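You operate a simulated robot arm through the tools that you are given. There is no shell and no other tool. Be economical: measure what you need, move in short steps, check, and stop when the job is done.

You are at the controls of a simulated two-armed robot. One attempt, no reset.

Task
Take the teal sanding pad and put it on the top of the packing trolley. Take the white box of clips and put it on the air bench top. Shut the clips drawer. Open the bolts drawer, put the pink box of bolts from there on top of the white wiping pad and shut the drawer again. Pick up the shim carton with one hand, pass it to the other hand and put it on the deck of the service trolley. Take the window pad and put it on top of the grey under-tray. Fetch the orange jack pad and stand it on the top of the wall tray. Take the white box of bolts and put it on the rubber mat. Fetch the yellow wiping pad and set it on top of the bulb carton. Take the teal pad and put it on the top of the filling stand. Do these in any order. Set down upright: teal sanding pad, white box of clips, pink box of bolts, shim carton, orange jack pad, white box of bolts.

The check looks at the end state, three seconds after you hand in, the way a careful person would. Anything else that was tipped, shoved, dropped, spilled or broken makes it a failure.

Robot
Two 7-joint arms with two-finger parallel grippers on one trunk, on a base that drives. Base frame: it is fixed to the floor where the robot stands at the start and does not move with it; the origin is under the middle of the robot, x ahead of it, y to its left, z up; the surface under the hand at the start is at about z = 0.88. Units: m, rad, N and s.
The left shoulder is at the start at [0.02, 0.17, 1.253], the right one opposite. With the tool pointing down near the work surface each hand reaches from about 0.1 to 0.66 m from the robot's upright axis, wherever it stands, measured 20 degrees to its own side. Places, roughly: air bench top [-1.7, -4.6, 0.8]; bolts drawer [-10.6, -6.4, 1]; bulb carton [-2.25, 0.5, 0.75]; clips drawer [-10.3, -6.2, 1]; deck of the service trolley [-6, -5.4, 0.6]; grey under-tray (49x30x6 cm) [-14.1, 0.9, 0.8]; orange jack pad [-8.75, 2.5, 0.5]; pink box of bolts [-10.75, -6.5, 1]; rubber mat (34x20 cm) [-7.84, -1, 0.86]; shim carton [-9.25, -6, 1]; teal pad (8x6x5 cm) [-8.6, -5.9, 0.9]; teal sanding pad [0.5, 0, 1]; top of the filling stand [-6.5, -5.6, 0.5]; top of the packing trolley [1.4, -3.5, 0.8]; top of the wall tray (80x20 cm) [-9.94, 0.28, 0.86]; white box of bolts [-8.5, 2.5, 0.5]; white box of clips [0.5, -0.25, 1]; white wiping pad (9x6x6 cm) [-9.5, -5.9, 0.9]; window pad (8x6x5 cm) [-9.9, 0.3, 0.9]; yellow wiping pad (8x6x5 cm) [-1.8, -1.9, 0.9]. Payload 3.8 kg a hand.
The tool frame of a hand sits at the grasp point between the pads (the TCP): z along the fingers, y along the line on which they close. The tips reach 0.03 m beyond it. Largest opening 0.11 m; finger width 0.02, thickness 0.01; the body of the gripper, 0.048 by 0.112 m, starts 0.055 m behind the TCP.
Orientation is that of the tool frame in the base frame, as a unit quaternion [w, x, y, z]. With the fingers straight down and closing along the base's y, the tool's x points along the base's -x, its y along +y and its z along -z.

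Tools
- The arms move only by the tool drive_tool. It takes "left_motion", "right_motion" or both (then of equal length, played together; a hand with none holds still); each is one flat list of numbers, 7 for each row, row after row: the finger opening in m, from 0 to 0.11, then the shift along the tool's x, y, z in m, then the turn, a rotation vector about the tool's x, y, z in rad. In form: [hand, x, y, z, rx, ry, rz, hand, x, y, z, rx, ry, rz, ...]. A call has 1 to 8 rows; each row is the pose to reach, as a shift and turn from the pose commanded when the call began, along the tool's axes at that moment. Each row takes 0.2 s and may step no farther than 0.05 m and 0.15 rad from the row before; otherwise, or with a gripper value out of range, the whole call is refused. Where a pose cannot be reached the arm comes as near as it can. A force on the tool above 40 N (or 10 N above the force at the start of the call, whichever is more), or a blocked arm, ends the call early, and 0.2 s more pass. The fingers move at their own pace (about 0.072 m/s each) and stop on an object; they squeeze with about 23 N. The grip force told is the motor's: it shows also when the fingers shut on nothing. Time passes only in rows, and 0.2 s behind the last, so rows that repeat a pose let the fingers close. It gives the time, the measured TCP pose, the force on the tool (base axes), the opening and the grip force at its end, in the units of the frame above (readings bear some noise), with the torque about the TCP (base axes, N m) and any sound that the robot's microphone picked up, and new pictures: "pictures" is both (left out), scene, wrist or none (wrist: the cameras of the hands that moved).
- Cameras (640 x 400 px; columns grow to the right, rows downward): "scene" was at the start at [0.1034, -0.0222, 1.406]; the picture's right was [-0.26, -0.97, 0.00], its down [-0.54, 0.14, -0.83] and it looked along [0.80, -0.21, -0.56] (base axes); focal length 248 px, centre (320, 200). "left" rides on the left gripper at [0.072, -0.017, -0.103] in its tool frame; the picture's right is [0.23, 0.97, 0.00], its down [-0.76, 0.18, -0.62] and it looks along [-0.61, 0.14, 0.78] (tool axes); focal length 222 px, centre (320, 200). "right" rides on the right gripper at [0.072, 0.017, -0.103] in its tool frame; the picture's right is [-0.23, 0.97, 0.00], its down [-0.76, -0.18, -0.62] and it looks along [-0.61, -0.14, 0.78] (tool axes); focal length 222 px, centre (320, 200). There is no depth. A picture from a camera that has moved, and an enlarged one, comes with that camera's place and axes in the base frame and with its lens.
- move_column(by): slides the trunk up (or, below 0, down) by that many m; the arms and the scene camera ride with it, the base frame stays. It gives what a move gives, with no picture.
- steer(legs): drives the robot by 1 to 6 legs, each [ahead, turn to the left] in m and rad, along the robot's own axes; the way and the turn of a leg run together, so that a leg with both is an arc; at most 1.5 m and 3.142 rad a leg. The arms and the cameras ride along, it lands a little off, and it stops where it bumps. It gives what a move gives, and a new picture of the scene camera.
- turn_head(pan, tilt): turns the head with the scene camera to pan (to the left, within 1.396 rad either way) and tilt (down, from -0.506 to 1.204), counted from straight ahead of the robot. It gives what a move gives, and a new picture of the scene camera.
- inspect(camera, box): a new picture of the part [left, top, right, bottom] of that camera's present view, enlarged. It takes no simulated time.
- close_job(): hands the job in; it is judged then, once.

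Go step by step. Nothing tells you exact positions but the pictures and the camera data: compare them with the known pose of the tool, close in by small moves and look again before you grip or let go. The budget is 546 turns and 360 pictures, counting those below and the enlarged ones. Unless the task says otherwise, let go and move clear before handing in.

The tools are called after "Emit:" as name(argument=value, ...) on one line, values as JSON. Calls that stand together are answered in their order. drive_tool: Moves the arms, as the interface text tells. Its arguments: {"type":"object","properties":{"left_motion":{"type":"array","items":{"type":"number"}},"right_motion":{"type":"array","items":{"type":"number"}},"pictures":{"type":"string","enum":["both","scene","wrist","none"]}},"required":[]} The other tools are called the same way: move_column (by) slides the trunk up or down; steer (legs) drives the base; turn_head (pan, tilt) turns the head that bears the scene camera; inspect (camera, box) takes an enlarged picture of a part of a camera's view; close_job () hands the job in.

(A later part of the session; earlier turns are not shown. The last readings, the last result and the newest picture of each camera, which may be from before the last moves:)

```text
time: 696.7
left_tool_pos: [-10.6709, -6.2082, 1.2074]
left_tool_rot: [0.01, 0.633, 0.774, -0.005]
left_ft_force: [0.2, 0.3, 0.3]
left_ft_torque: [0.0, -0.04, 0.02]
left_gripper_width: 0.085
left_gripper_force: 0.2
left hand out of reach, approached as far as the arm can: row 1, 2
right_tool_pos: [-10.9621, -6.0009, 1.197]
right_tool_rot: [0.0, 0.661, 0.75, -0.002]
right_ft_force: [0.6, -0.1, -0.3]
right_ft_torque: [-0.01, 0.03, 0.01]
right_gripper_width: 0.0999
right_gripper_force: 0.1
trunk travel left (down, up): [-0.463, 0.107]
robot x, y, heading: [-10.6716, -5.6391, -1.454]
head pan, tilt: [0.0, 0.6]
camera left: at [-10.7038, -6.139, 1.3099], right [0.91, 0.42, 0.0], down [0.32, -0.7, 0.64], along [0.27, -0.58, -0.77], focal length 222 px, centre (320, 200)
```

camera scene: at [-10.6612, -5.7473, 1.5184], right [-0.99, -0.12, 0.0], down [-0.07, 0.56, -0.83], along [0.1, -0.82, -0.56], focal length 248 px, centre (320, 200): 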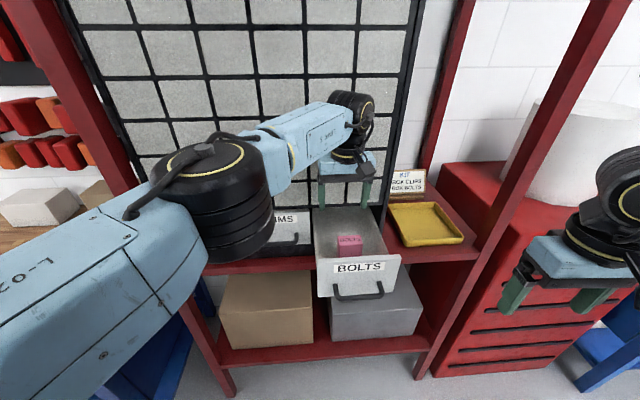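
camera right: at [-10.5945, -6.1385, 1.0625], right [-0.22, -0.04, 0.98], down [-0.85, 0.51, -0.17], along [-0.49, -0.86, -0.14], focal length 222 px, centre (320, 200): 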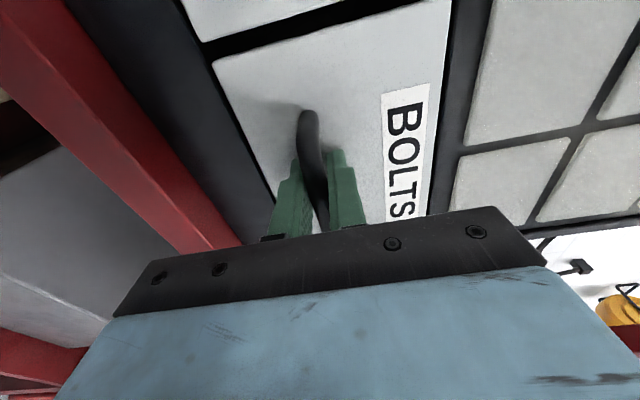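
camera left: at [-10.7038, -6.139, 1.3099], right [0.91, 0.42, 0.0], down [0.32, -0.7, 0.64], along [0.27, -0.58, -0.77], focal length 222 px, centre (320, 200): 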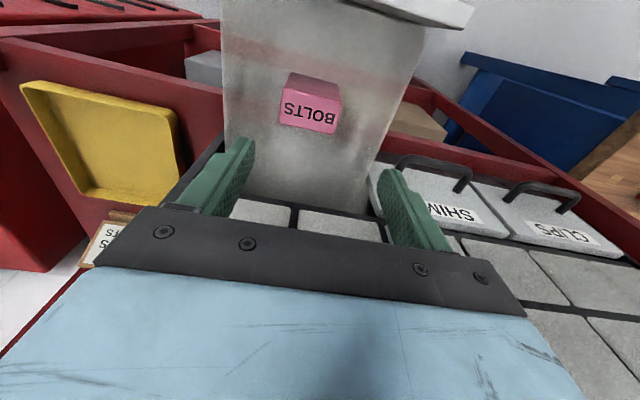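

Emit:
move_column(by=-0.09)

Emit:
drive_tool(left_motion=[0.085, -0.005, -0.009, 0, 0, 0, 0, 0.085, -0.005, -0.009, 0, 0, 0, 0], pictures="wrist")

```text
time: 698.0
left_tool_pos: [-10.6719, -6.2084, 1.1179]
left_tool_rot: [0.009, 0.633, 0.774, -0.006]
left_ft_force: [-1.0, -0.6, -0.1]
left_ft_torque: [0.02, 0.02, -0.01]
left_gripper_width: 0.0848
left_gripper_force: 0.0
right_tool_pos: [-10.9616, -6.001, 1.1091]
right_tool_rot: [0.001, 0.66, 0.751, -0.003]
right_ft_force: [0.2, -0.6, 0.7]
right_ft_torque: [-0.02, 0.03, -0.01]
right_gripper_width: 0.1001
right_gripper_force: 0.1
trunk travel left (down, up): [-0.373, 0.197]
robot x, y, heading: [-10.6712, -5.6417, -1.454]
head pan, tilt: [0.0, 0.6]
```

```text
time: 698.6
left_tool_pos: [-10.6724, -6.2079, 1.1182]
left_tool_rot: [0.01, 0.633, 0.774, -0.005]
left_ft_force: [-0.7, 0.1, 0.2]
left_ft_torque: [0.0, -0.02, 0.0]
left_gripper_width: 0.0849
left_gripper_force: 0.1
left hand out of reach, approached as far as the arm can: row 1, 2
right_tool_pos: [-10.9623, -6.0001, 1.1075]
right_tool_rot: [0.001, 0.661, 0.751, -0.002]
right_ft_force: [-0.6, 0.3, -0.1]
right_ft_torque: [0.0, -0.03, 0.0]
right_gripper_width: 0.0998
right_gripper_force: 0.1
trunk travel left (down, up): [-0.373, 0.197]
robot x, y, heading: [-10.6685, -5.6416, -1.454]
head pan, tilt: [0.0, 0.6]
camera left: at [-10.7066, -6.137, 1.2199], right [0.91, 0.42, 0.0], down [0.32, -0.7, 0.64], along [0.27, -0.58, -0.77], focal length 222 px, centre (320, 200)
```

left: 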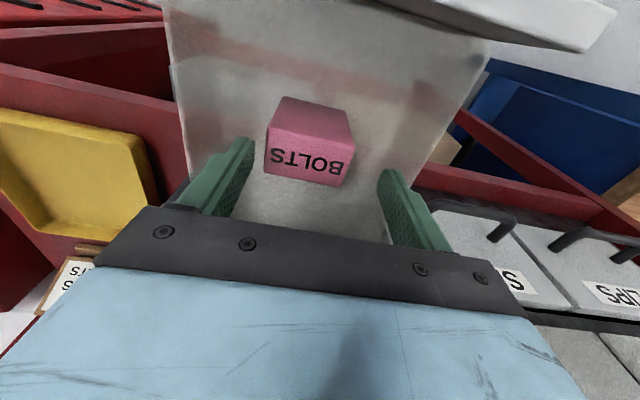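

Emit:
move_column(by=-0.05)

Emit:
drive_tool(left_motion=[0, 0, 0, 0, 0, 0, 0, 0, 0, 0, 0, 0, 0, 0, 0, 0, 0, 0, 0, 0, 0, 0, 0, 0, 0, 0, 0, 0], pictures="wrist")

```text
time: 699.5
left_tool_pos: [-10.6724, -6.2066, 1.0675]
left_tool_rot: [0.01, 0.632, 0.774, -0.005]
left_ft_force: [-0.5, 0.7, 0.1]
left_ft_torque: [0.0, -0.04, 0.02]
left_gripper_width: 0.0849
left_gripper_force: 0.0
right_tool_pos: [-10.9631, -6.0007, 1.0584]
right_tool_rot: [0.0, 0.66, 0.751, -0.002]
right_ft_force: [-0.4, -0.2, 0.0]
right_ft_torque: [0.0, -0.03, 0.0]
right_gripper_width: 0.1001
right_gripper_force: 0.1
trunk travel left (down, up): [-0.323, 0.247]
robot x, y, heading: [-10.6695, -5.6392, -1.45]
head pan, tilt: [0.0, 0.6]
```

```text
time: 700.5
left_tool_pos: [-10.6735, -6.208, 1.0679]
left_tool_rot: [0.01, 0.633, 0.774, -0.006]
left_ft_force: [-0.8, -0.6, 1.6]
left_ft_torque: [0.0, 0.06, 0.05]
left_gripper_width: 0.0597
left_gripper_force: 22.9
right_tool_pos: [-10.9631, -5.9995, 1.0585]
right_tool_rot: [0.001, 0.661, 0.751, -0.002]
right_ft_force: [-0.1, 0.1, -0.4]
right_ft_torque: [0.01, -0.02, -0.02]
right_gripper_width: 0.1
right_gripper_force: 0.0
trunk travel left (down, up): [-0.323, 0.247]
robot x, y, heading: [-10.6724, -5.6382, -1.456]
head pan, tilt: [0.0, 0.6]
camera left: at [-10.7066, -6.1369, 1.17], right [0.91, 0.42, 0.0], down [0.32, -0.7, 0.64], along [0.27, -0.58, -0.77], focal length 222 px, centre (320, 200)
```

left: 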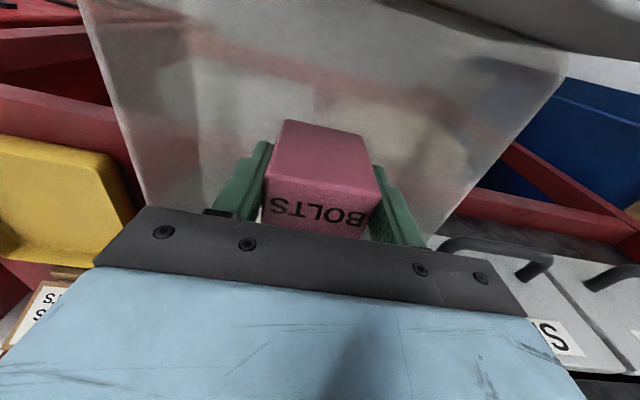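

Pink box gripped. Raise it out, back off, tuck the left hand, and shape the right hand as a tilted fist for shutting the drawer.

Emit:
move_column(by=0.2)

Emit:
steer(legs=[[-0.4, 0]])

Emit:
drive_tool(left_motion=[0, 0.02, 0, 0, 0, 0, 0, 0, 0.04, 0, 0, 0, 0, 0, 0, 0.06, 0, 0, 0, 0, 0, 0, 0.08, 0, 0, 0, 0, 0, 0, 0.1, 0, 0, 0, 0, 0, 0, 0.12, 0, 0, 0, 0, 0, 0, 0.14, 0.02, 0, 0, 0, 0], right_motion=[0, 0, 0.014, 0.024, 0, -0.14, 0, 0, 0, 0.028, 0.048, 0, -0.28, 0, 0, 0, 0.042, 0.072, 0, -0.42, 0, 0, 0, 0.056, 0.096, 0, -0.56, 0, 0, 0, 0.07, 0.12, 0, -0.7, 0, 0, 0, 0.085, 0.145, 0, -0.84, 0, 0, 0, 0.1, 0.17, 0, -0.98, 0], pictures="none")

Emit:
steer(legs=[[0, 0.5], [0.35, 0], [0, -0.5]])

```text
time: 702.6
left_tool_pos: [-10.6729, -6.2078, 1.2669]
left_tool_rot: [0.01, 0.632, 0.775, -0.006]
left_ft_force: [-0.2, -0.4, -1.5]
left_ft_torque: [0.02, 0.01, 0.0]
left_gripper_width: 0.0596
left_gripper_force: 22.7
right_tool_pos: [-10.963, -6.0002, 1.2568]
right_tool_rot: [0.0, 0.66, 0.751, -0.001]
right_ft_force: [0.6, -0.5, -0.3]
right_ft_torque: [0.01, 0.0, 0.02]
right_gripper_width: 0.1001
right_gripper_force: 0.1
trunk travel left (down, up): [-0.523, 0.047]
robot x, y, heading: [-10.6702, -5.6393, -1.457]
head pan, tilt: [0.0, 0.6]
```

```text
time: 705.1
left_tool_pos: [-10.7177, -5.8094, 1.2677]
left_tool_rot: [0.01, 0.631, 0.775, -0.007]
left_ft_force: [0.0, 0.3, -0.3]
left_ft_torque: [-0.02, 0.02, 0.01]
left_gripper_width: 0.0596
left_gripper_force: 23.2
right_tool_pos: [-11.0083, -5.6041, 1.257]
right_tool_rot: [0.0, 0.658, 0.753, -0.002]
right_ft_force: [-0.7, -0.7, -0.3]
right_ft_torque: [0.02, 0.0, 0.01]
right_gripper_width: 0.1
right_gripper_force: 0.1
trunk travel left (down, up): [-0.523, 0.047]
robot x, y, heading: [-10.7195, -5.2419, -1.45]
head pan, tilt: [0.0, 0.6]
camera scene: at [-10.7078, -5.3496, 1.5784], right [-0.99, -0.12, 0.0], down [-0.07, 0.56, -0.82], along [0.1, -0.82, -0.57], focal length 248 px, centre (320, 200)
```

scene: 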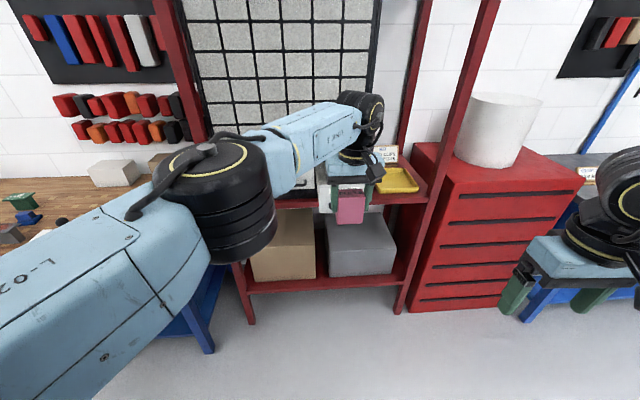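

```text
time: 706.8
left_tool_pos: [-10.7243, -5.6676, 1.2646]
left_tool_rot: [0.011, 0.631, 0.776, -0.008]
left_ft_force: [-0.5, 1.3, -0.8]
left_ft_torque: [-0.04, 0.01, 0.0]
left_gripper_width: 0.0596
left_gripper_force: 22.7
right_tool_pos: [-10.9137, -5.6188, 1.1337]
right_tool_rot: [0.383, 0.558, 0.704, -0.215]
right_ft_force: [1.2, 1.0, -0.4]
right_ft_torque: [-0.08, 0.04, -0.03]
right_gripper_width: 0.0
right_gripper_force: 23.7
right hand out of reach, approached as far as the arm can: row 3, 4, 5, 6, 7
trunk travel left (down, up): [-0.523, 0.047]
robot x, y, heading: [-10.7162, -5.2441, -1.451]
head pan, tilt: [0.0, 0.6]
```

```text
time: 711.9
left_tool_pos: [-10.528, -5.9609, 1.2633]
left_tool_rot: [0.009, 0.64, 0.769, -0.005]
left_ft_force: [0.0, 0.0, 0.1]
left_ft_torque: [-0.01, 0.03, 0.01]
left_gripper_width: 0.0598
left_gripper_force: 23.0
right_tool_pos: [-10.719, -5.9092, 1.1328]
right_tool_rot: [0.382, 0.566, 0.696, -0.22]
right_ft_force: [0.1, -0.6, 1.3]
right_ft_torque: [0.01, 0.02, 0.02]
right_gripper_width: 0.0
right_gripper_force: 23.5
trunk travel left (down, up): [-0.523, 0.047]
robot x, y, heading: [-10.5116, -5.5332, -1.473]
head pan, tilt: [0.0, 0.6]
camera scene: at [-10.5041, -5.6416, 1.5784], right [-1.0, -0.1, 0.0], down [-0.05, 0.56, -0.83], along [0.08, -0.82, -0.56], focal length 248 px, centre (320, 200)
```

scene: 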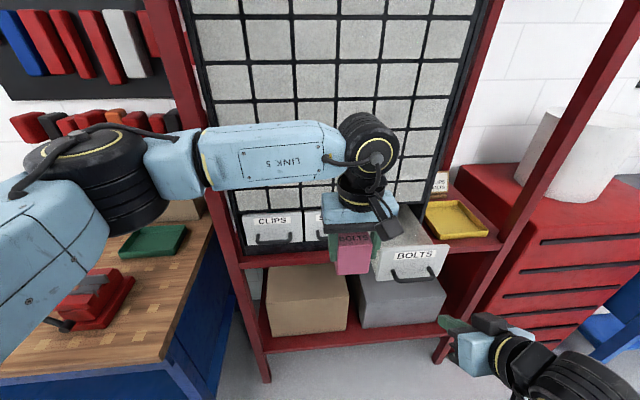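

Emit:
move_column(by=-0.045)

Emit:
drive_tool(right_motion=[0, -0.031, -0.008, 0.038, 0, 0, 0, 0, -0.062, -0.017, 0.077, 0, 0, 0, 0, -0.094, -0.025, 0.115, 0, 0, 0, 0, -0.125, -0.034, 0.153, 0, 0, 0, 0, -0.15, -0.041, 0.184, 0, 0, 0], pictures="scene")

```text
time: 712.8
left_tool_pos: [-10.5301, -5.9607, 1.2184]
left_tool_rot: [0.01, 0.639, 0.769, -0.006]
left_ft_force: [0.1, 0.2, -1.5]
left_ft_torque: [0.0, -0.02, 0.0]
left_gripper_width: 0.0594
left_gripper_force: 22.8
right_tool_pos: [-10.7173, -5.909, 1.0897]
right_tool_rot: [0.381, 0.567, 0.696, -0.22]
right_ft_force: [0.5, -0.4, -0.1]
right_ft_torque: [-0.02, 0.02, -0.05]
right_gripper_width: 0.0001
right_gripper_force: 23.0
trunk travel left (down, up): [-0.478, 0.092]
robot x, y, heading: [-10.5114, -5.5349, -1.472]
head pan, tilt: [0.0, 0.6]
```

```text
refused: row 2 steps farther than a row can; nothing moved
```

Emit:
drive_tool(right_motion=[0, -0.028, -0.007, 0.035, 0, 0, 0, 0, -0.056, -0.015, 0.069, 0, 0, 0, 0, -0.084, -0.022, 0.103, 0, 0, 0, 0, -0.112, -0.03, 0.137, 0, 0, 0, 0, -0.14, -0.037, 0.171, 0, 0, 0, 0, -0.15, -0.041, 0.184, 0, 0, 0], pictures="scene")

```text
time: 714.2
left_tool_pos: [-10.5286, -5.9606, 1.2188]
left_tool_rot: [0.011, 0.639, 0.769, -0.006]
left_ft_force: [-1.0, 0.8, -1.7]
left_ft_torque: [0.02, -0.01, -0.01]
left_gripper_width: 0.0597
left_gripper_force: 23.1
right_tool_pos: [-10.6939, -6.1461, 1.0868]
right_tool_rot: [0.382, 0.567, 0.696, -0.219]
right_ft_force: [1.1, -0.2, -0.6]
right_ft_torque: [0.0, 0.01, -0.01]
right_gripper_width: 0.0
right_gripper_force: 22.9
trunk travel left (down, up): [-0.478, 0.092]
robot x, y, heading: [-10.5089, -5.5351, -1.48]
head pan, tilt: [0.0, 0.6]
camera scene: at [-10.5041, -5.6415, 1.5334], right [-1.0, -0.1, 0.0], down [-0.05, 0.56, -0.83], along [0.08, -0.82, -0.56], focal length 248 px, centre (320, 200)
```

scene: 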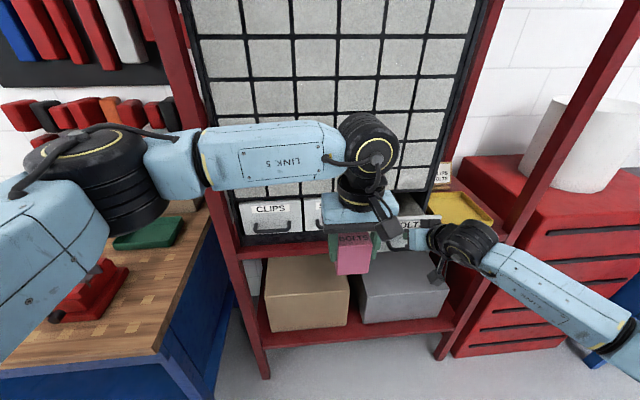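

Emit:
drive_tool(right_motion=[0, -0.025, -0.003, 0.03, 0, 0, 0, 0, -0.05, -0.006, 0.06, 0, 0, 0, 0, -0.07, -0.009, 0.086, 0, 0, 0], pictures="scene")

```text
time: 715.0
left_tool_pos: [-10.528, -5.9578, 1.2192]
left_tool_rot: [0.011, 0.641, 0.768, -0.006]
left_ft_force: [0.7, -0.1, -0.3]
left_ft_torque: [0.01, 0.0, 0.01]
left_gripper_width: 0.0596
left_gripper_force: 22.8
right_tool_pos: [-10.6766, -6.2559, 1.0908]
right_tool_rot: [0.381, 0.567, 0.696, -0.221]
right_ft_force: [-1.9, 18.4, 3.6]
right_ft_torque: [0.01, 0.18, 0.04]
right_gripper_width: 0.0
right_gripper_force: 22.8
trunk travel left (down, up): [-0.478, 0.092]
robot x, y, heading: [-10.5116, -5.5334, -1.471]
head pan, tilt: [0.0, 0.6]
camera scene: at [-10.5038, -5.6377, 1.5337], right [-1.0, -0.1, 0.0], down [-0.05, 0.56, -0.83], along [0.08, -0.82, -0.56], focal length 248 px, centre (320, 200)
```

scene: 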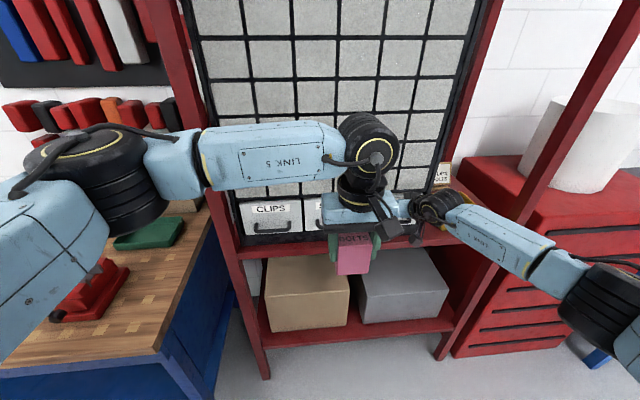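

Drawer resisted at the fully-shut position. Retract the right hand and verify.

Emit:
drive_tool(right_motion=[0, 0.025, 0.003, -0.03, 0, 0, 0, 0, 0.05, 0.006, -0.06, 0, 0, 0, 0, 0.078, 0.014, -0.095, 0, 0, 0, 0, 0.106, 0.022, -0.13, 0, 0, 0, 0, 0.134, 0.03, -0.165, 0, 0, 0, 0, 0.162, 0.037, -0.2, 0, 0, 0, 0, 0.19, 0.044, -0.235, 0, 0, 0], pictures="none")

Emit:
steer(legs=[[-0.25, 0]])

Emit:
inspect(camera="scene", box=[220, 130, 480, 260])

```text
time: 716.6
left_tool_pos: [-10.5295, -5.9588, 1.2192]
left_tool_rot: [0.01, 0.639, 0.769, -0.007]
left_ft_force: [-0.1, 0.0, -0.8]
left_ft_torque: [0.0, 0.03, 0.05]
left_gripper_width: 0.0598
left_gripper_force: 22.9
right_tool_pos: [-10.7091, -5.9573, 1.0934]
right_tool_rot: [0.384, 0.565, 0.696, -0.222]
right_ft_force: [0.5, 0.0, 0.4]
right_ft_torque: [0.04, 0.02, 0.03]
right_gripper_width: 0.0
right_gripper_force: 23.0
trunk travel left (down, up): [-0.478, 0.092]
robot x, y, heading: [-10.5119, -5.531, -1.477]
head pan, tilt: [0.0, 0.6]
```

```text
time: 718.4
left_tool_pos: [-10.5545, -5.7157, 1.2186]
left_tool_rot: [0.01, 0.641, 0.767, -0.006]
left_ft_force: [-0.6, -0.1, -0.3]
left_ft_torque: [-0.03, -0.04, -0.01]
left_gripper_width: 0.0596
left_gripper_force: 23.1
right_tool_pos: [-10.7355, -5.7115, 1.091]
right_tool_rot: [0.381, 0.568, 0.695, -0.22]
right_ft_force: [0.0, 0.2, 0.6]
right_ft_torque: [-0.02, -0.05, 0.01]
right_gripper_width: 0.0
right_gripper_force: 23.5
trunk travel left (down, up): [-0.478, 0.092]
robot x, y, heading: [-10.5326, -5.2885, -1.482]
head pan, tilt: [0.0, 0.6]
camera scene: at [-10.5278, -5.3961, 1.5334], right [-1.0, -0.09, 0.0], down [-0.05, 0.56, -0.83], along [0.08, -0.82, -0.56], focal length 248 px, centre (320, 200)
```

scene: 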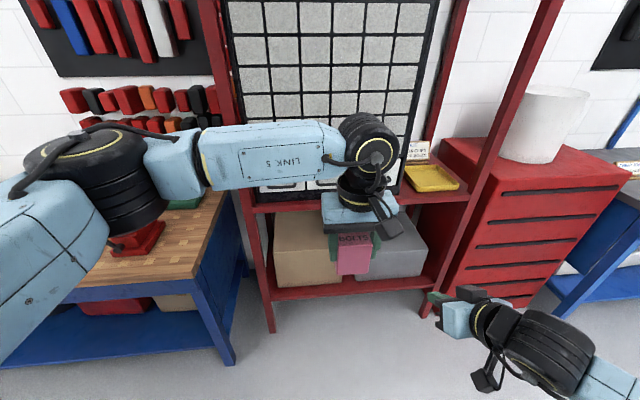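

```text
2.46 times, centred on (350, 195) of scene
camera zoom: at [-10.5278, -5.3961, 1.5334], right [-1.0, -0.09, 0.0], down [-0.05, 0.56, -0.83], along [0.08, -0.82, -0.56], focal length 612 px, centre (246, 212)
```

zoom: 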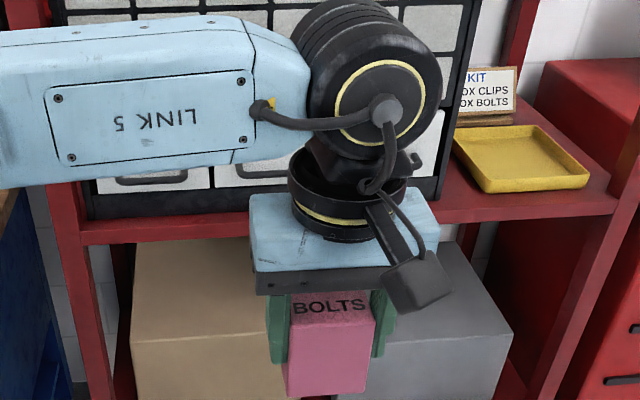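

Emit:
steer(legs=[[0, 1.48], [0.9, 0], [0, -1.57]])

Emit:
turn_head(pan=-0.5, tilt=0.6)

```text
time: 730.8
left_tool_pos: [-9.6886, -5.6927, 1.2191]
left_tool_rot: [0.009, 0.684, 0.73, -0.006]
left_ft_force: [-0.6, -0.1, -0.6]
left_ft_torque: [0.03, -0.01, 0.0]
left_gripper_width: 0.0598
left_gripper_force: 23.0
right_tool_pos: [-9.8677, -5.6686, 1.092]
right_tool_rot: [0.368, 0.606, 0.662, -0.241]
right_ft_force: [0.3, -0.7, 0.5]
right_ft_torque: [0.0, 0.02, 0.02]
right_gripper_width: 0.0001
right_gripper_force: 22.7
trunk travel left (down, up): [-0.478, 0.092]
robot x, y, heading: [-9.6215, -5.2686, -1.59]
head pan, tilt: [0.0, 0.6]
camera scene: at [-9.6262, -5.3789, 1.5334], right [-1.0, 0.02, 0.0], down [0.01, 0.56, -0.83], along [-0.02, -0.82, -0.56], focal length 248 px, centre (320, 200)
```

scene: 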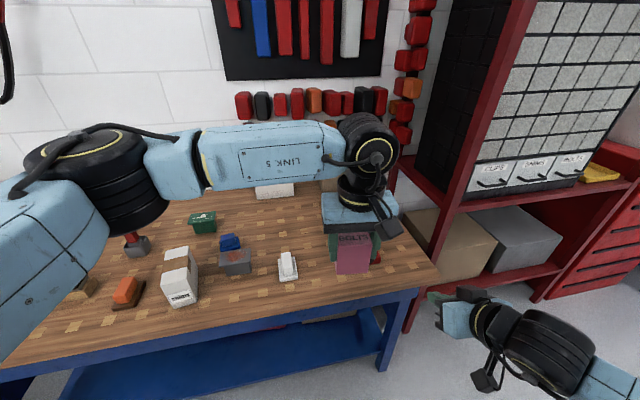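

```text
time: 731.7
left_tool_pos: [-9.6872, -5.6915, 1.2178]
left_tool_rot: [0.01, 0.683, 0.731, -0.006]
left_ft_force: [0.2, 0.1, -0.3]
left_ft_torque: [-0.02, -0.01, 0.03]
left_gripper_width: 0.0594
left_gripper_force: 23.0
right_tool_pos: [-9.8673, -5.6684, 1.0914]
right_tool_rot: [0.368, 0.607, 0.662, -0.241]
right_ft_force: [-0.4, -0.2, 0.1]
right_ft_torque: [-0.02, -0.02, 0.01]
right_gripper_width: 0.0
right_gripper_force: 23.1
trunk travel left (down, up): [-0.478, 0.092]
robot x, y, heading: [-9.6232, -5.2696, -1.585]
head pan, tilt: [-0.499, 0.6]
camera scene: at [-9.6681, -5.3674, 1.5334], right [-0.87, 0.49, 0.0], down [0.28, 0.49, -0.83], along [-0.41, -0.72, -0.56], focal length 248 px, centre (320, 200)
```

scene: 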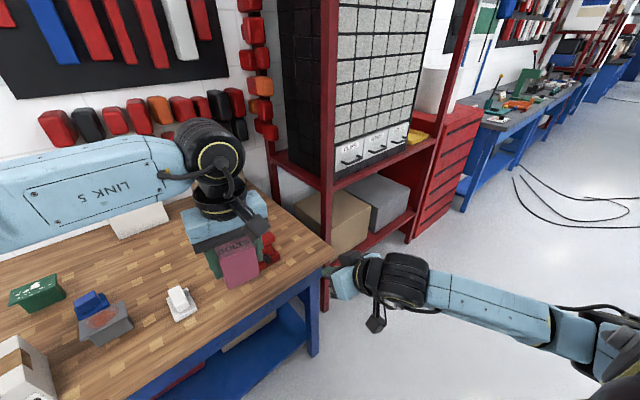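

Emit:
turn_head(pan=0.1, tilt=0.75)

Emit:
inspect(camera="scene", box=[130, 150, 370, 300])

```text
time: 732.7
left_tool_pos: [-9.6874, -5.6927, 1.2188]
left_tool_rot: [0.01, 0.683, 0.73, -0.008]
left_ft_force: [0.3, -0.3, -1.0]
left_ft_torque: [0.01, 0.02, -0.01]
left_gripper_width: 0.0595
left_gripper_force: 22.8
right_tool_pos: [-9.8673, -5.6679, 1.0914]
right_tool_rot: [0.368, 0.607, 0.662, -0.242]
right_ft_force: [-0.6, 0.1, -0.3]
right_ft_torque: [-0.02, -0.04, 0.03]
right_gripper_width: 0.0001
right_gripper_force: 22.8
trunk travel left (down, up): [-0.478, 0.092]
robot x, y, heading: [-9.6226, -5.2667, -1.594]
head pan, tilt: [0.099, 0.75]
camera scene: at [-9.6178, -5.3732, 1.5205], right [-1.0, -0.08, 0.0], down [-0.05, 0.68, -0.73], along [0.06, -0.73, -0.68], focal length 248 px, centre (320, 200)
```

scene: 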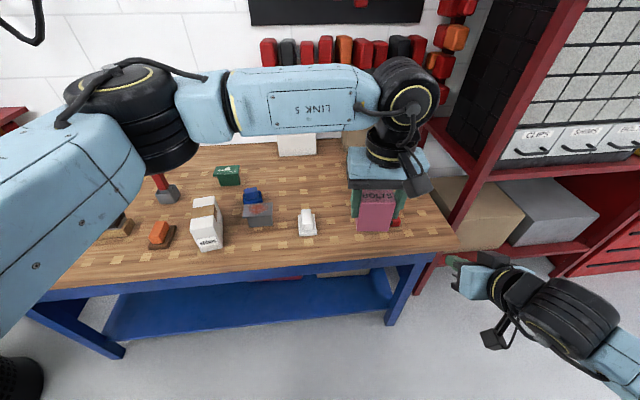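

```text
2.67 times, centred on (250, 225) of scene
camera zoom: at [-9.6178, -5.3732, 1.5205], right [-1.0, -0.08, 0.0], down [-0.05, 0.68, -0.73], along [0.06, -0.73, -0.68], focal length 662 px, centre (507, 133)
```

zoom: 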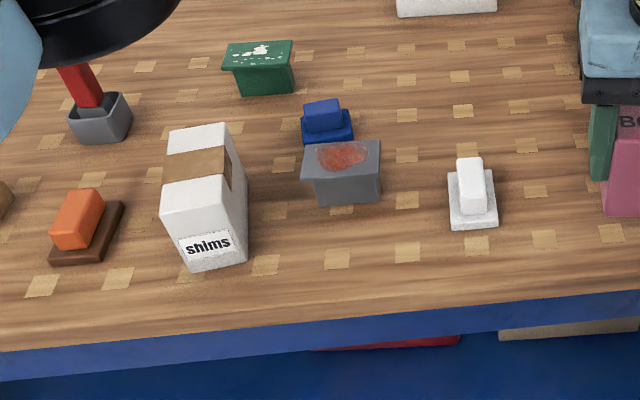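

All three drawers are flush. The white pad's handle top is near [-9.529, -5.922, 0.94]; the shims carton is at its left. Move in and bring the pink box above the pad.

Emit:
steer(legs=[[0.08, 0]])

Emit:
drive_tool(left_motion=[0, -0.025, 0.038, 0, 0, 0, 0, 0, -0.05, 0.076, 0, 0, 0, 0, 0, -0.08, 0.114, 0, 0, 0, 0, 0, -0.115, 0.14, 0, 0, 0, 0, 0, -0.15, 0.156, 0.02, 0, 0, 0])

```text
time: 733.8
left_tool_pos: [-9.6903, -5.7723, 1.2189]
left_tool_rot: [0.009, 0.683, 0.73, -0.006]
left_ft_force: [0.3, 0.3, -1.8]
left_ft_torque: [0.04, -0.01, -0.01]
left_gripper_width: 0.0596
left_gripper_force: 22.4
right_tool_pos: [-9.8696, -5.7472, 1.091]
right_tool_rot: [0.368, 0.606, 0.663, -0.241]
right_ft_force: [0.7, -0.5, -0.2]
right_ft_torque: [0.0, -0.02, 0.04]
right_gripper_width: 0.0
right_gripper_force: 22.9
trunk travel left (down, up): [-0.478, 0.092]
robot x, y, heading: [-9.6256, -5.3496, -1.593]
head pan, tilt: [0.099, 0.75]
camera scene: at [-9.6191, -5.4518, 1.5205], right [-1.0, -0.08, 0.0], down [-0.06, 0.68, -0.73], along [0.06, -0.73, -0.68], focal length 248 px, centre (320, 200)
```

scene: 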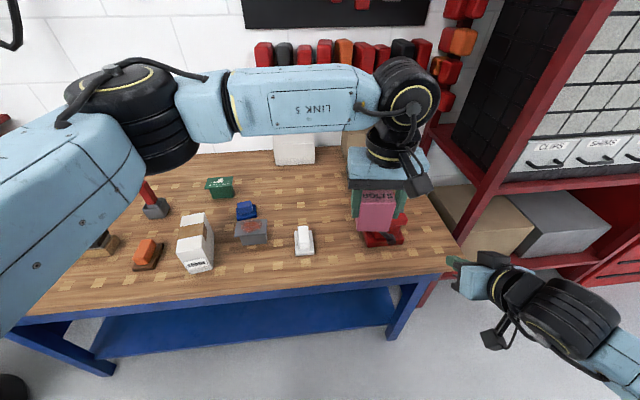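

```text
time: 735.0
left_tool_pos: [-9.5168, -5.9099, 1.1994]
left_tool_rot: [0.009, 0.683, 0.73, -0.006]
left_ft_force: [0.0, -0.7, -0.9]
left_ft_torque: [0.02, 0.04, -0.02]
left_gripper_width: 0.0596
left_gripper_force: 23.3
right_tool_pos: [-9.8688, -5.7476, 1.0919]
right_tool_rot: [0.368, 0.606, 0.662, -0.241]
right_ft_force: [-0.3, -0.8, -0.3]
right_ft_torque: [-0.01, 0.02, 0.0]
right_gripper_width: 0.0
right_gripper_force: 23.6
trunk travel left (down, up): [-0.478, 0.092]
robot x, y, heading: [-9.6218, -5.3465, -1.591]
head pan, tilt: [0.099, 0.75]
camera scene: at [-9.6188, -5.4517, 1.5204], right [-1.0, -0.08, 0.0], down [-0.06, 0.68, -0.73], along [0.06, -0.73, -0.68], focal length 248 px, centre (320, 200)
camera left: at [-9.5415, -5.8358, 1.3026], right [0.96, 0.29, 0.0], down [0.22, -0.73, 0.64], along [0.18, -0.61, -0.77], focal length 222 px, centre (320, 200)
```

scene: 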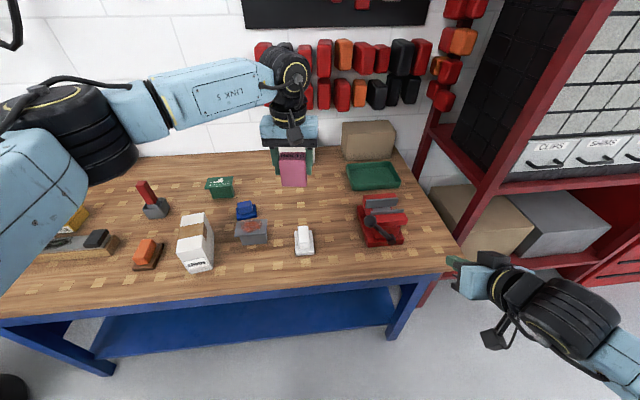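
left: 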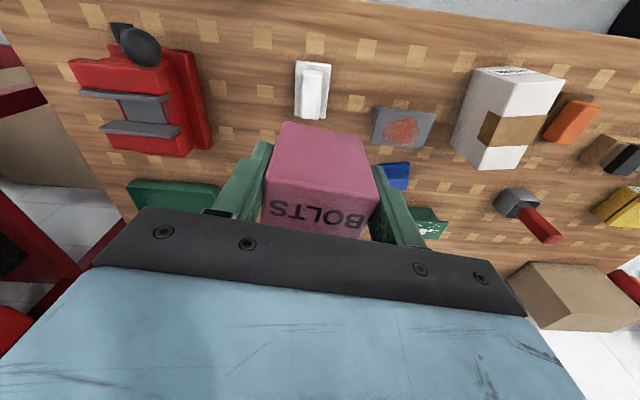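

Centre estimate for the pad top is [-9.527, -5.926]. Fine-align the box, raise the right hand, and lower the trunk.

Emit:
drive_tool(left_motion=[0, -0.006, -0.005, 0, 0, 0, 0, 0, -0.012, -0.01, 0, 0, 0, 0, 0, -0.012, -0.01, 0, 0, 0, 0], right_motion=[0, -0.03, 0.004, -0.022, 0, 0, 0, 0, -0.06, 0.008, -0.045, 0, 0, 0, 0, -0.09, 0.012, -0.068, 0, 0, 0], pictures="none")

Emit:
move_column(by=-0.13)

Emit:
inspect(camera="left", box=[160, 0, 480, 240])

Emit:
inspect(camera="scene", box=[240, 160, 380, 260])

```text
time: 735.8
left_tool_pos: [-9.5307, -5.9217, 1.2005]
left_tool_rot: [0.01, 0.683, 0.73, -0.007]
left_ft_force: [0.3, -0.1, -1.0]
left_ft_torque: [-0.01, 0.01, -0.02]
left_gripper_width: 0.0597
left_gripper_force: 22.6
right_tool_pos: [-9.8692, -5.7513, 1.2028]
right_tool_rot: [0.368, 0.606, 0.663, -0.241]
right_ft_force: [-0.7, 1.0, -0.9]
right_ft_torque: [0.0, -0.01, -0.03]
right_gripper_width: 0.0
right_gripper_force: 22.9
trunk travel left (down, up): [-0.478, 0.092]
robot x, y, heading: [-9.6203, -5.346, -1.595]
head pan, tilt: [0.099, 0.75]
```

```text
time: 737.3
left_tool_pos: [-9.5312, -5.923, 1.0723]
left_tool_rot: [0.01, 0.683, 0.73, -0.007]
left_ft_force: [0.4, 0.6, -0.2]
left_ft_torque: [0.0, -0.01, -0.03]
left_gripper_width: 0.0594
left_gripper_force: 23.2
right_tool_pos: [-9.8705, -5.7519, 1.0735]
right_tool_rot: [0.369, 0.606, 0.662, -0.241]
right_ft_force: [0.3, -0.3, 0.2]
right_ft_torque: [0.02, 0.0, 0.0]
right_gripper_width: 0.0
right_gripper_force: 23.0
trunk travel left (down, up): [-0.348, 0.222]
robot x, y, heading: [-9.6237, -5.3471, -1.591]
head pan, tilt: [0.099, 0.75]
```

```text
1.67 times, centred on (320, 120) of left
camera zoom: at [-9.5545, -5.8488, 1.1742], right [0.96, 0.29, 0.0], down [0.23, -0.73, 0.64], along [0.18, -0.61, -0.77], focal length 370 px, centre (320, 333)
```

zoom: 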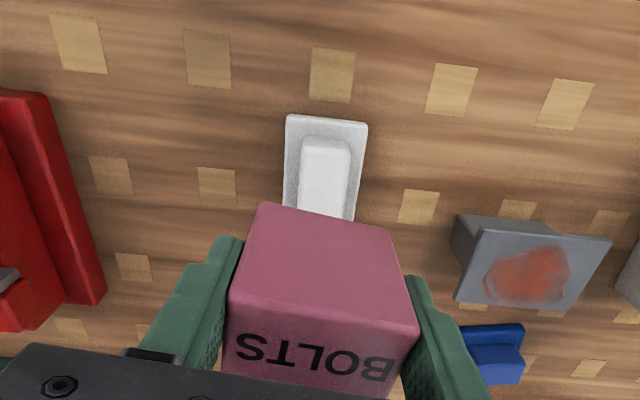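

```text
4.00 times, centred on (310, 210) of scene
camera zoom: at [-9.619, -5.4506, 1.3906], right [-1.0, -0.08, 0.0], down [-0.06, 0.68, -0.73], along [0.06, -0.73, -0.68], focal length 994 px, centre (360, 160)
```

zoom: 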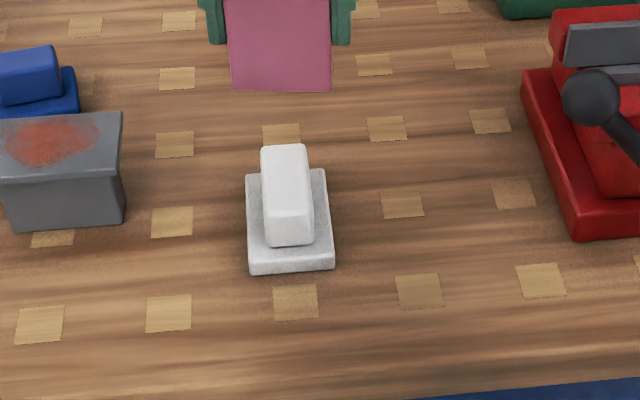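

Emit:
drive_tool(left_motion=[0, 0.007, -0.001, 0, 0, 0, 0, 0, 0.007, -0.001, 0.03, 0, 0, 0, 0, 0.007, -0.001, 0.05, 0, 0, 0], pictures="none")

Emit:
inspect(camera="scene", box=[240, 160, 380, 260])

```text
time: 738.1
left_tool_pos: [-9.5334, -5.9153, 1.0181]
left_tool_rot: [0.01, 0.684, 0.73, -0.007]
left_ft_force: [0.2, -0.1, -1.6]
left_ft_torque: [-0.01, 0.0, -0.03]
left_gripper_width: 0.0596
left_gripper_force: 22.7
right_tool_pos: [-9.8695, -5.7508, 1.0736]
right_tool_rot: [0.368, 0.606, 0.662, -0.241]
right_ft_force: [1.2, -0.1, 0.9]
right_ft_torque: [-0.02, 0.01, 0.02]
right_gripper_width: 0.0002
right_gripper_force: 23.4
trunk travel left (down, up): [-0.348, 0.222]
robot x, y, heading: [-9.6226, -5.3478, -1.591]
head pan, tilt: [0.099, 0.75]
```

```text
4.00 times, centred on (310, 210) of scene
camera zoom: at [-9.6189, -5.4507, 1.3905], right [-1.0, -0.08, 0.0], down [-0.06, 0.68, -0.73], along [0.06, -0.73, -0.68], focal length 994 px, centre (360, 160)
```

zoom: 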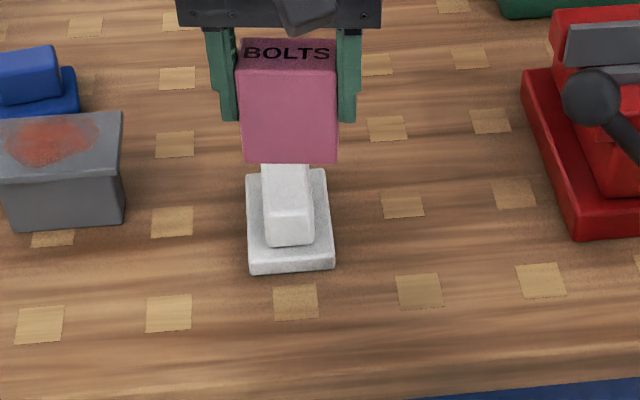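

Alignment looks good. Lower gently until contact.

Emit:
drive_tool(left_motion=[0, 0, 0, 0.012, 0, 0, 0, 0, 0, 0, 0.017, 0, 0, 0, 0, 0, 0, 0.021, 0, 0, 0, 0, 0, 0, 0.024, 0, 0, 0, 0, 0, 0, 0.027, 0, 0, 0], pictures="none")

```text
time: 739.3
left_tool_pos: [-9.5327, -5.9185, 0.994]
left_tool_rot: [0.01, 0.683, 0.73, -0.006]
left_ft_force: [-0.4, -0.3, -1.0]
left_ft_torque: [0.0, -0.01, 0.02]
left_gripper_width: 0.0596
left_gripper_force: 23.0
right_tool_pos: [-9.869, -5.7505, 1.073]
right_tool_rot: [0.368, 0.606, 0.663, -0.241]
right_ft_force: [-0.4, -0.5, 0.9]
right_ft_torque: [0.02, 0.0, 0.01]
right_gripper_width: 0.0001
right_gripper_force: 22.7
trunk travel left (down, up): [-0.348, 0.222]
robot x, y, heading: [-9.6223, -5.3477, -1.588]
head pan, tilt: [0.099, 0.75]
```

Emit:
drive_tool(left_motion=[0, 0.002, 0, 0.003, 0, 0, 0, 0, 0.002, 0, 0.006, 0, 0, 0, 0, 0.002, 0, 0.009, 0, 0, 0, 0, 0.002, 0, 0.012, 0, 0, 0, 0, 0.002, 0, 0.014, 0, 0, 0], pictures="none")

Emit:
inspect(camera="scene", box=[240, 160, 380, 260])

```text
time: 740.5
left_tool_pos: [-9.5329, -5.9157, 0.9789]
left_tool_rot: [0.008, 0.683, 0.73, -0.007]
left_ft_force: [-0.4, 0.3, -0.4]
left_ft_torque: [0.0, 0.03, -0.01]
left_gripper_width: 0.0594
left_gripper_force: 23.6
right_tool_pos: [-9.8689, -5.751, 1.0724]
right_tool_rot: [0.368, 0.606, 0.662, -0.241]
right_ft_force: [0.7, 1.2, -1.2]
right_ft_torque: [-0.01, 0.01, 0.02]
right_gripper_width: 0.0002
right_gripper_force: 22.8
trunk travel left (down, up): [-0.348, 0.222]
robot x, y, heading: [-9.6216, -5.3483, -1.594]
head pan, tilt: [0.099, 0.75]
```

```text
4.00 times, centred on (310, 210) of scene
camera zoom: at [-9.6191, -5.4508, 1.3905], right [-1.0, -0.08, 0.0], down [-0.06, 0.68, -0.73], along [0.06, -0.73, -0.68], focal length 994 px, centre (360, 160)
```

zoom: 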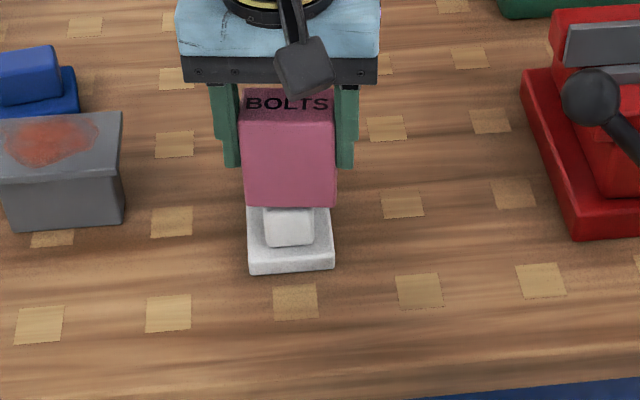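

Emit:
drive_tool(left_motion=[0, 0, 0, 0.003, 0, 0, 0, 0, 0, 0, 0.006, 0, 0, 0, 0, 0, 0, 0.009, 0, 0, 0, 0, 0, 0, 0.012, 0, 0, 0], pictures="none")

```text
time: 741.5
left_tool_pos: [-9.5323, -5.9147, 0.9709]
left_tool_rot: [0.011, 0.683, 0.73, -0.008]
left_ft_force: [0.7, -0.3, 17.7]
left_ft_torque: [-0.05, -0.12, 0.05]
left_gripper_width: 0.0601
left_gripper_force: 23.0
right_tool_pos: [-9.8691, -5.7495, 1.0745]
right_tool_rot: [0.369, 0.605, 0.662, -0.241]
right_ft_force: [-0.8, -0.6, -0.7]
right_ft_torque: [0.03, 0.0, 0.0]
right_gripper_width: 0.0
right_gripper_force: 22.8
trunk travel left (down, up): [-0.348, 0.222]
robot x, y, heading: [-9.621, -5.3486, -1.589]
head pan, tilt: [0.099, 0.75]
```

Contact with little torque – well centred. Relax, release and rise.

Emit:
drive_tool(left_motion=[0, 0, 0, -0.003, 0, 0, 0, 0.085, 0, 0, -0.003, 0, 0, 0, 0.085, 0, 0, -0.003, 0, 0, 0, 0.085, 0, 0, -0.04, 0, 0, 0, 0.085, 0, 0, -0.08, 0, 0, 0, 0.085, 0, 0, -0.12, 0, 0, 0], pictures="scene")

Emit:
inspect(camera="scene", box=[240, 160, 380, 260])

```text
time: 742.9
left_tool_pos: [-9.5322, -5.9125, 1.0888]
left_tool_rot: [0.01, 0.683, 0.73, -0.007]
left_ft_force: [0.3, 1.1, -0.6]
left_ft_torque: [-0.02, 0.0, -0.01]
left_gripper_width: 0.0847
left_gripper_force: 0.0
right_tool_pos: [-9.8691, -5.7507, 1.0732]
right_tool_rot: [0.368, 0.606, 0.662, -0.241]
right_ft_force: [-0.3, -1.3, 0.5]
right_ft_torque: [-0.03, 0.01, 0.01]
right_gripper_width: 0.0002
right_gripper_force: 23.3
trunk travel left (down, up): [-0.348, 0.222]
robot x, y, heading: [-9.6239, -5.3492, -1.591]
head pan, tilt: [0.099, 0.75]
camera scene: at [-9.6193, -5.4501, 1.3906], right [-1.0, -0.08, 0.0], down [-0.06, 0.68, -0.73], along [0.06, -0.73, -0.68], focal length 248 px, centre (320, 200)
```

scene: 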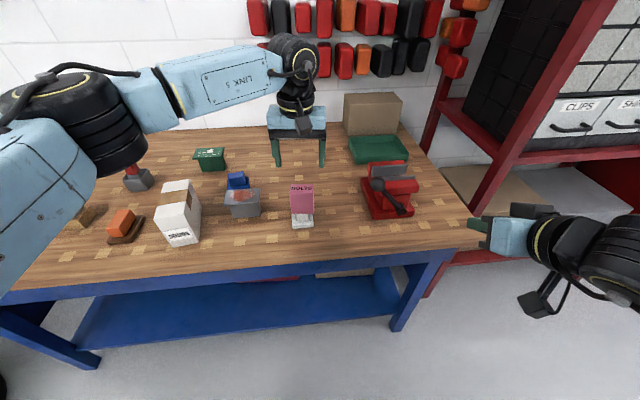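

```text
4.00 times, centred on (310, 210) of scene
camera zoom: at [-9.6193, -5.4501, 1.3906], right [-1.0, -0.08, 0.0], down [-0.06, 0.68, -0.73], along [0.06, -0.73, -0.68], focal length 994 px, centre (360, 160)
```

zoom: 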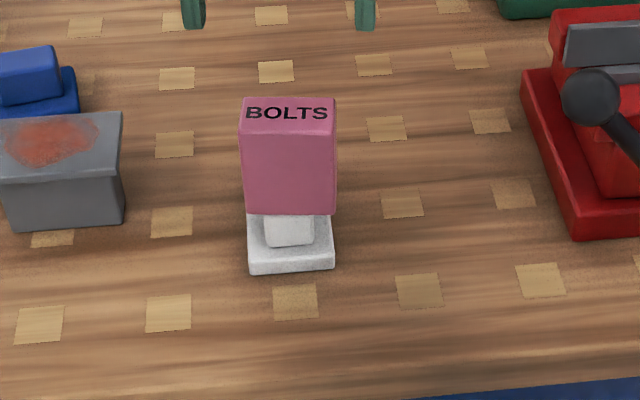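

Pink box stands on the white pad. Next the shims carton; take a closer look.

Emit:
inspect(camera="scene", box=[100, 140, 260, 260])

Emit:
inspect(camera="left", box=[320, 0, 640, 200])

```text
3.33 times, centred on (180, 200) of scene
camera zoom: at [-9.6193, -5.4501, 1.3906], right [-1.0, -0.08, 0.0], down [-0.06, 0.68, -0.73], along [0.06, -0.73, -0.68], focal length 828 px, centre (787, 200)
```

zoom: 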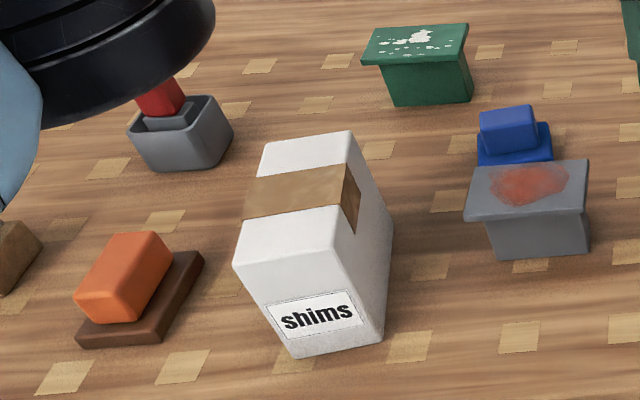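

```text
2.00 times, centred on (480, 100) of left
camera zoom: at [-9.5568, -5.8395, 1.1915], right [0.96, 0.29, 0.0], down [0.22, -0.73, 0.64], along [0.19, -0.61, -0.77], focal length 444 px, centre (0, 400)
```

zoom: 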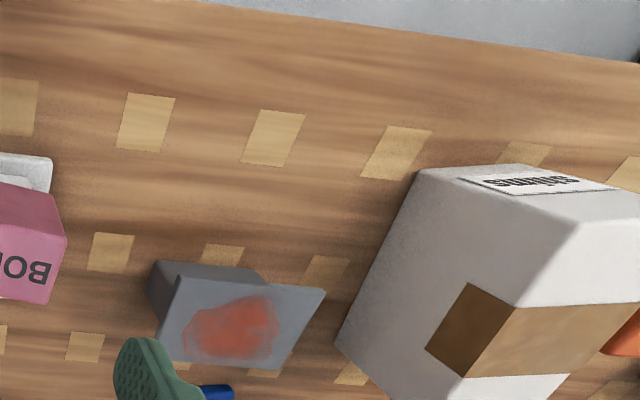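

The carton (6.4×13×10 cm) is centred near [-9.224, -5.869], yawed ~19°. I'll reposition the robot to face it squarely for the left hand, with the trunk slightly raised for clearance.

Emit:
move_column(by=0.08)

Emit:
steer(legs=[[-0.06, 0], [0, 1.26], [0.17, 0], [0, -0.91], [0.05, 0]])

Emit:
turn_head(pan=0.2, tilt=0.75)

```text
time: 744.1
left_tool_pos: [-9.5322, -5.9139, 1.1681]
left_tool_rot: [0.01, 0.683, 0.73, -0.007]
left_ft_force: [0.3, 1.3, -0.9]
left_ft_torque: [0.02, 0.03, 0.03]
left_gripper_width: 0.0848
left_gripper_force: 0.1
right_tool_pos: [-9.8691, -5.7507, 1.1538]
right_tool_rot: [0.368, 0.606, 0.663, -0.241]
right_ft_force: [0.2, 0.0, -0.4]
right_ft_torque: [0.0, -0.03, 0.03]
right_gripper_width: 0.0
right_gripper_force: 22.9
trunk travel left (down, up): [-0.428, 0.142]
robot x, y, heading: [-9.6193, -5.3503, -1.595]
head pan, tilt: [0.099, 0.75]
```

```text
time: 752.2
left_tool_pos: [-9.1683, -5.8928, 1.1679]
left_tool_rot: [0.009, 0.55, 0.835, -0.005]
left_ft_force: [0.6, -0.9, -0.7]
left_ft_torque: [0.0, 0.03, -0.01]
left_gripper_width: 0.0851
left_gripper_force: 0.1
right_tool_pos: [-9.5392, -5.851, 1.1533]
right_tool_rot: [0.403, 0.486, 0.755, -0.175]
right_ft_force: [0.6, -1.1, -0.2]
right_ft_torque: [0.02, 0.01, 0.05]
right_gripper_width: 0.0002
right_gripper_force: 23.5
trunk travel left (down, up): [-0.428, 0.142]
robot x, y, heading: [-9.436, -5.3884, -1.247]
head pan, tilt: [0.099, 0.75]
camera scene: at [-9.4033, -5.4846, 1.4704], right [-0.91, -0.41, 0.0], down [-0.28, 0.62, -0.73], along [0.3, -0.67, -0.68], focal length 248 px, centre (320, 200)
```

scene: 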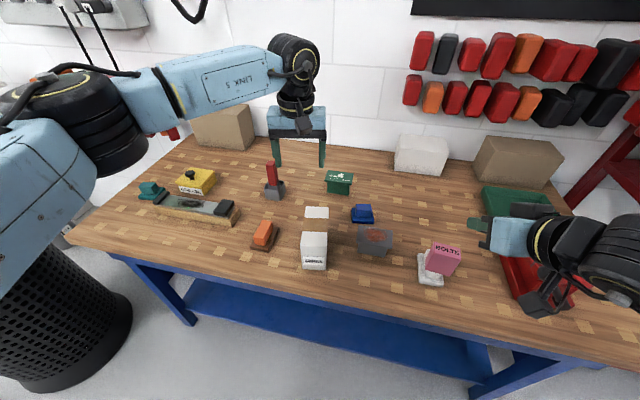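

```text
time: 752.9
left_tool_pos: [-9.1676, -5.8924, 1.1678]
left_tool_rot: [0.01, 0.55, 0.835, -0.005]
left_ft_force: [-0.6, 0.2, -0.5]
left_ft_torque: [-0.01, -0.01, 0.0]
left_gripper_width: 0.0849
left_gripper_force: 0.1
right_tool_pos: [-9.541, -5.8498, 1.1542]
right_tool_rot: [0.404, 0.486, 0.755, -0.175]
right_ft_force: [-0.5, 0.6, -0.2]
right_ft_torque: [0.0, 0.0, -0.01]
right_gripper_width: 0.0
right_gripper_force: 23.4
trunk travel left (down, up): [-0.428, 0.142]
robot x, y, heading: [-9.4401, -5.3855, -1.254]
head pan, tilt: [0.201, 0.75]
camera scene: at [-9.3963, -5.4788, 1.4705], right [-0.87, -0.5, 0.0], down [-0.34, 0.59, -0.73], along [0.36, -0.63, -0.68], focal length 248 px, centre (320, 200)
```

scene: 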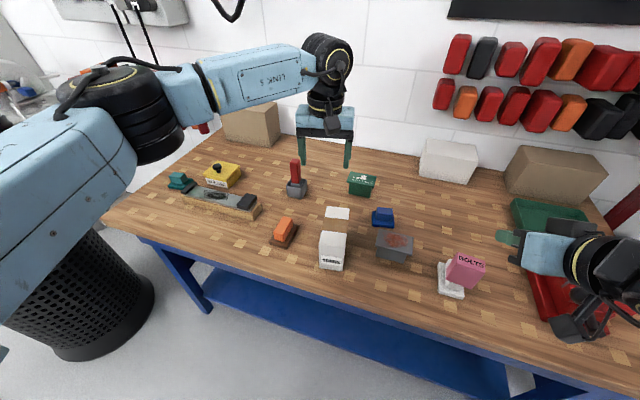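

Emit:
drive_tool(left_motion=[0.095, 0, -0.02, 0.03, 0, 0, 0, 0.095, 0, -0.042, 0.06, 0, 0, 0, 0.095, 0, -0.042, 0.1, 0, 0, 0], pictures="wrist")

```text
time: 753.7
left_tool_pos: [-9.2061, -5.9091, 1.0692]
left_tool_rot: [0.011, 0.551, 0.835, -0.005]
left_ft_force: [-0.1, 0.7, 0.0]
left_ft_torque: [0.0, 0.02, 0.02]
left_gripper_width: 0.0951
left_gripper_force: 0.1
right_tool_pos: [-9.5395, -5.85, 1.153]
right_tool_rot: [0.404, 0.485, 0.755, -0.176]
right_ft_force: [0.5, 0.6, 0.1]
right_ft_torque: [-0.01, 0.04, 0.0]
right_gripper_width: 0.0
right_gripper_force: 22.8
trunk travel left (down, up): [-0.428, 0.142]
robot x, y, heading: [-9.4393, -5.3888, -1.244]
head pan, tilt: [0.201, 0.75]
camera left: at [-9.253, -5.847, 1.1713], right [0.81, 0.59, 0.0], down [0.46, -0.62, 0.64], along [0.38, -0.52, -0.77], focal length 222 px, centre (320, 200)
```

left: 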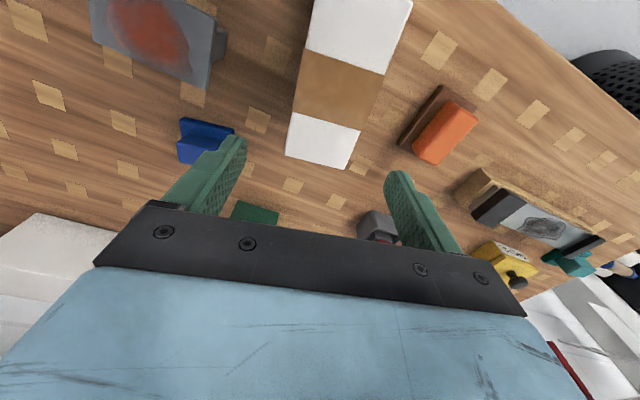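

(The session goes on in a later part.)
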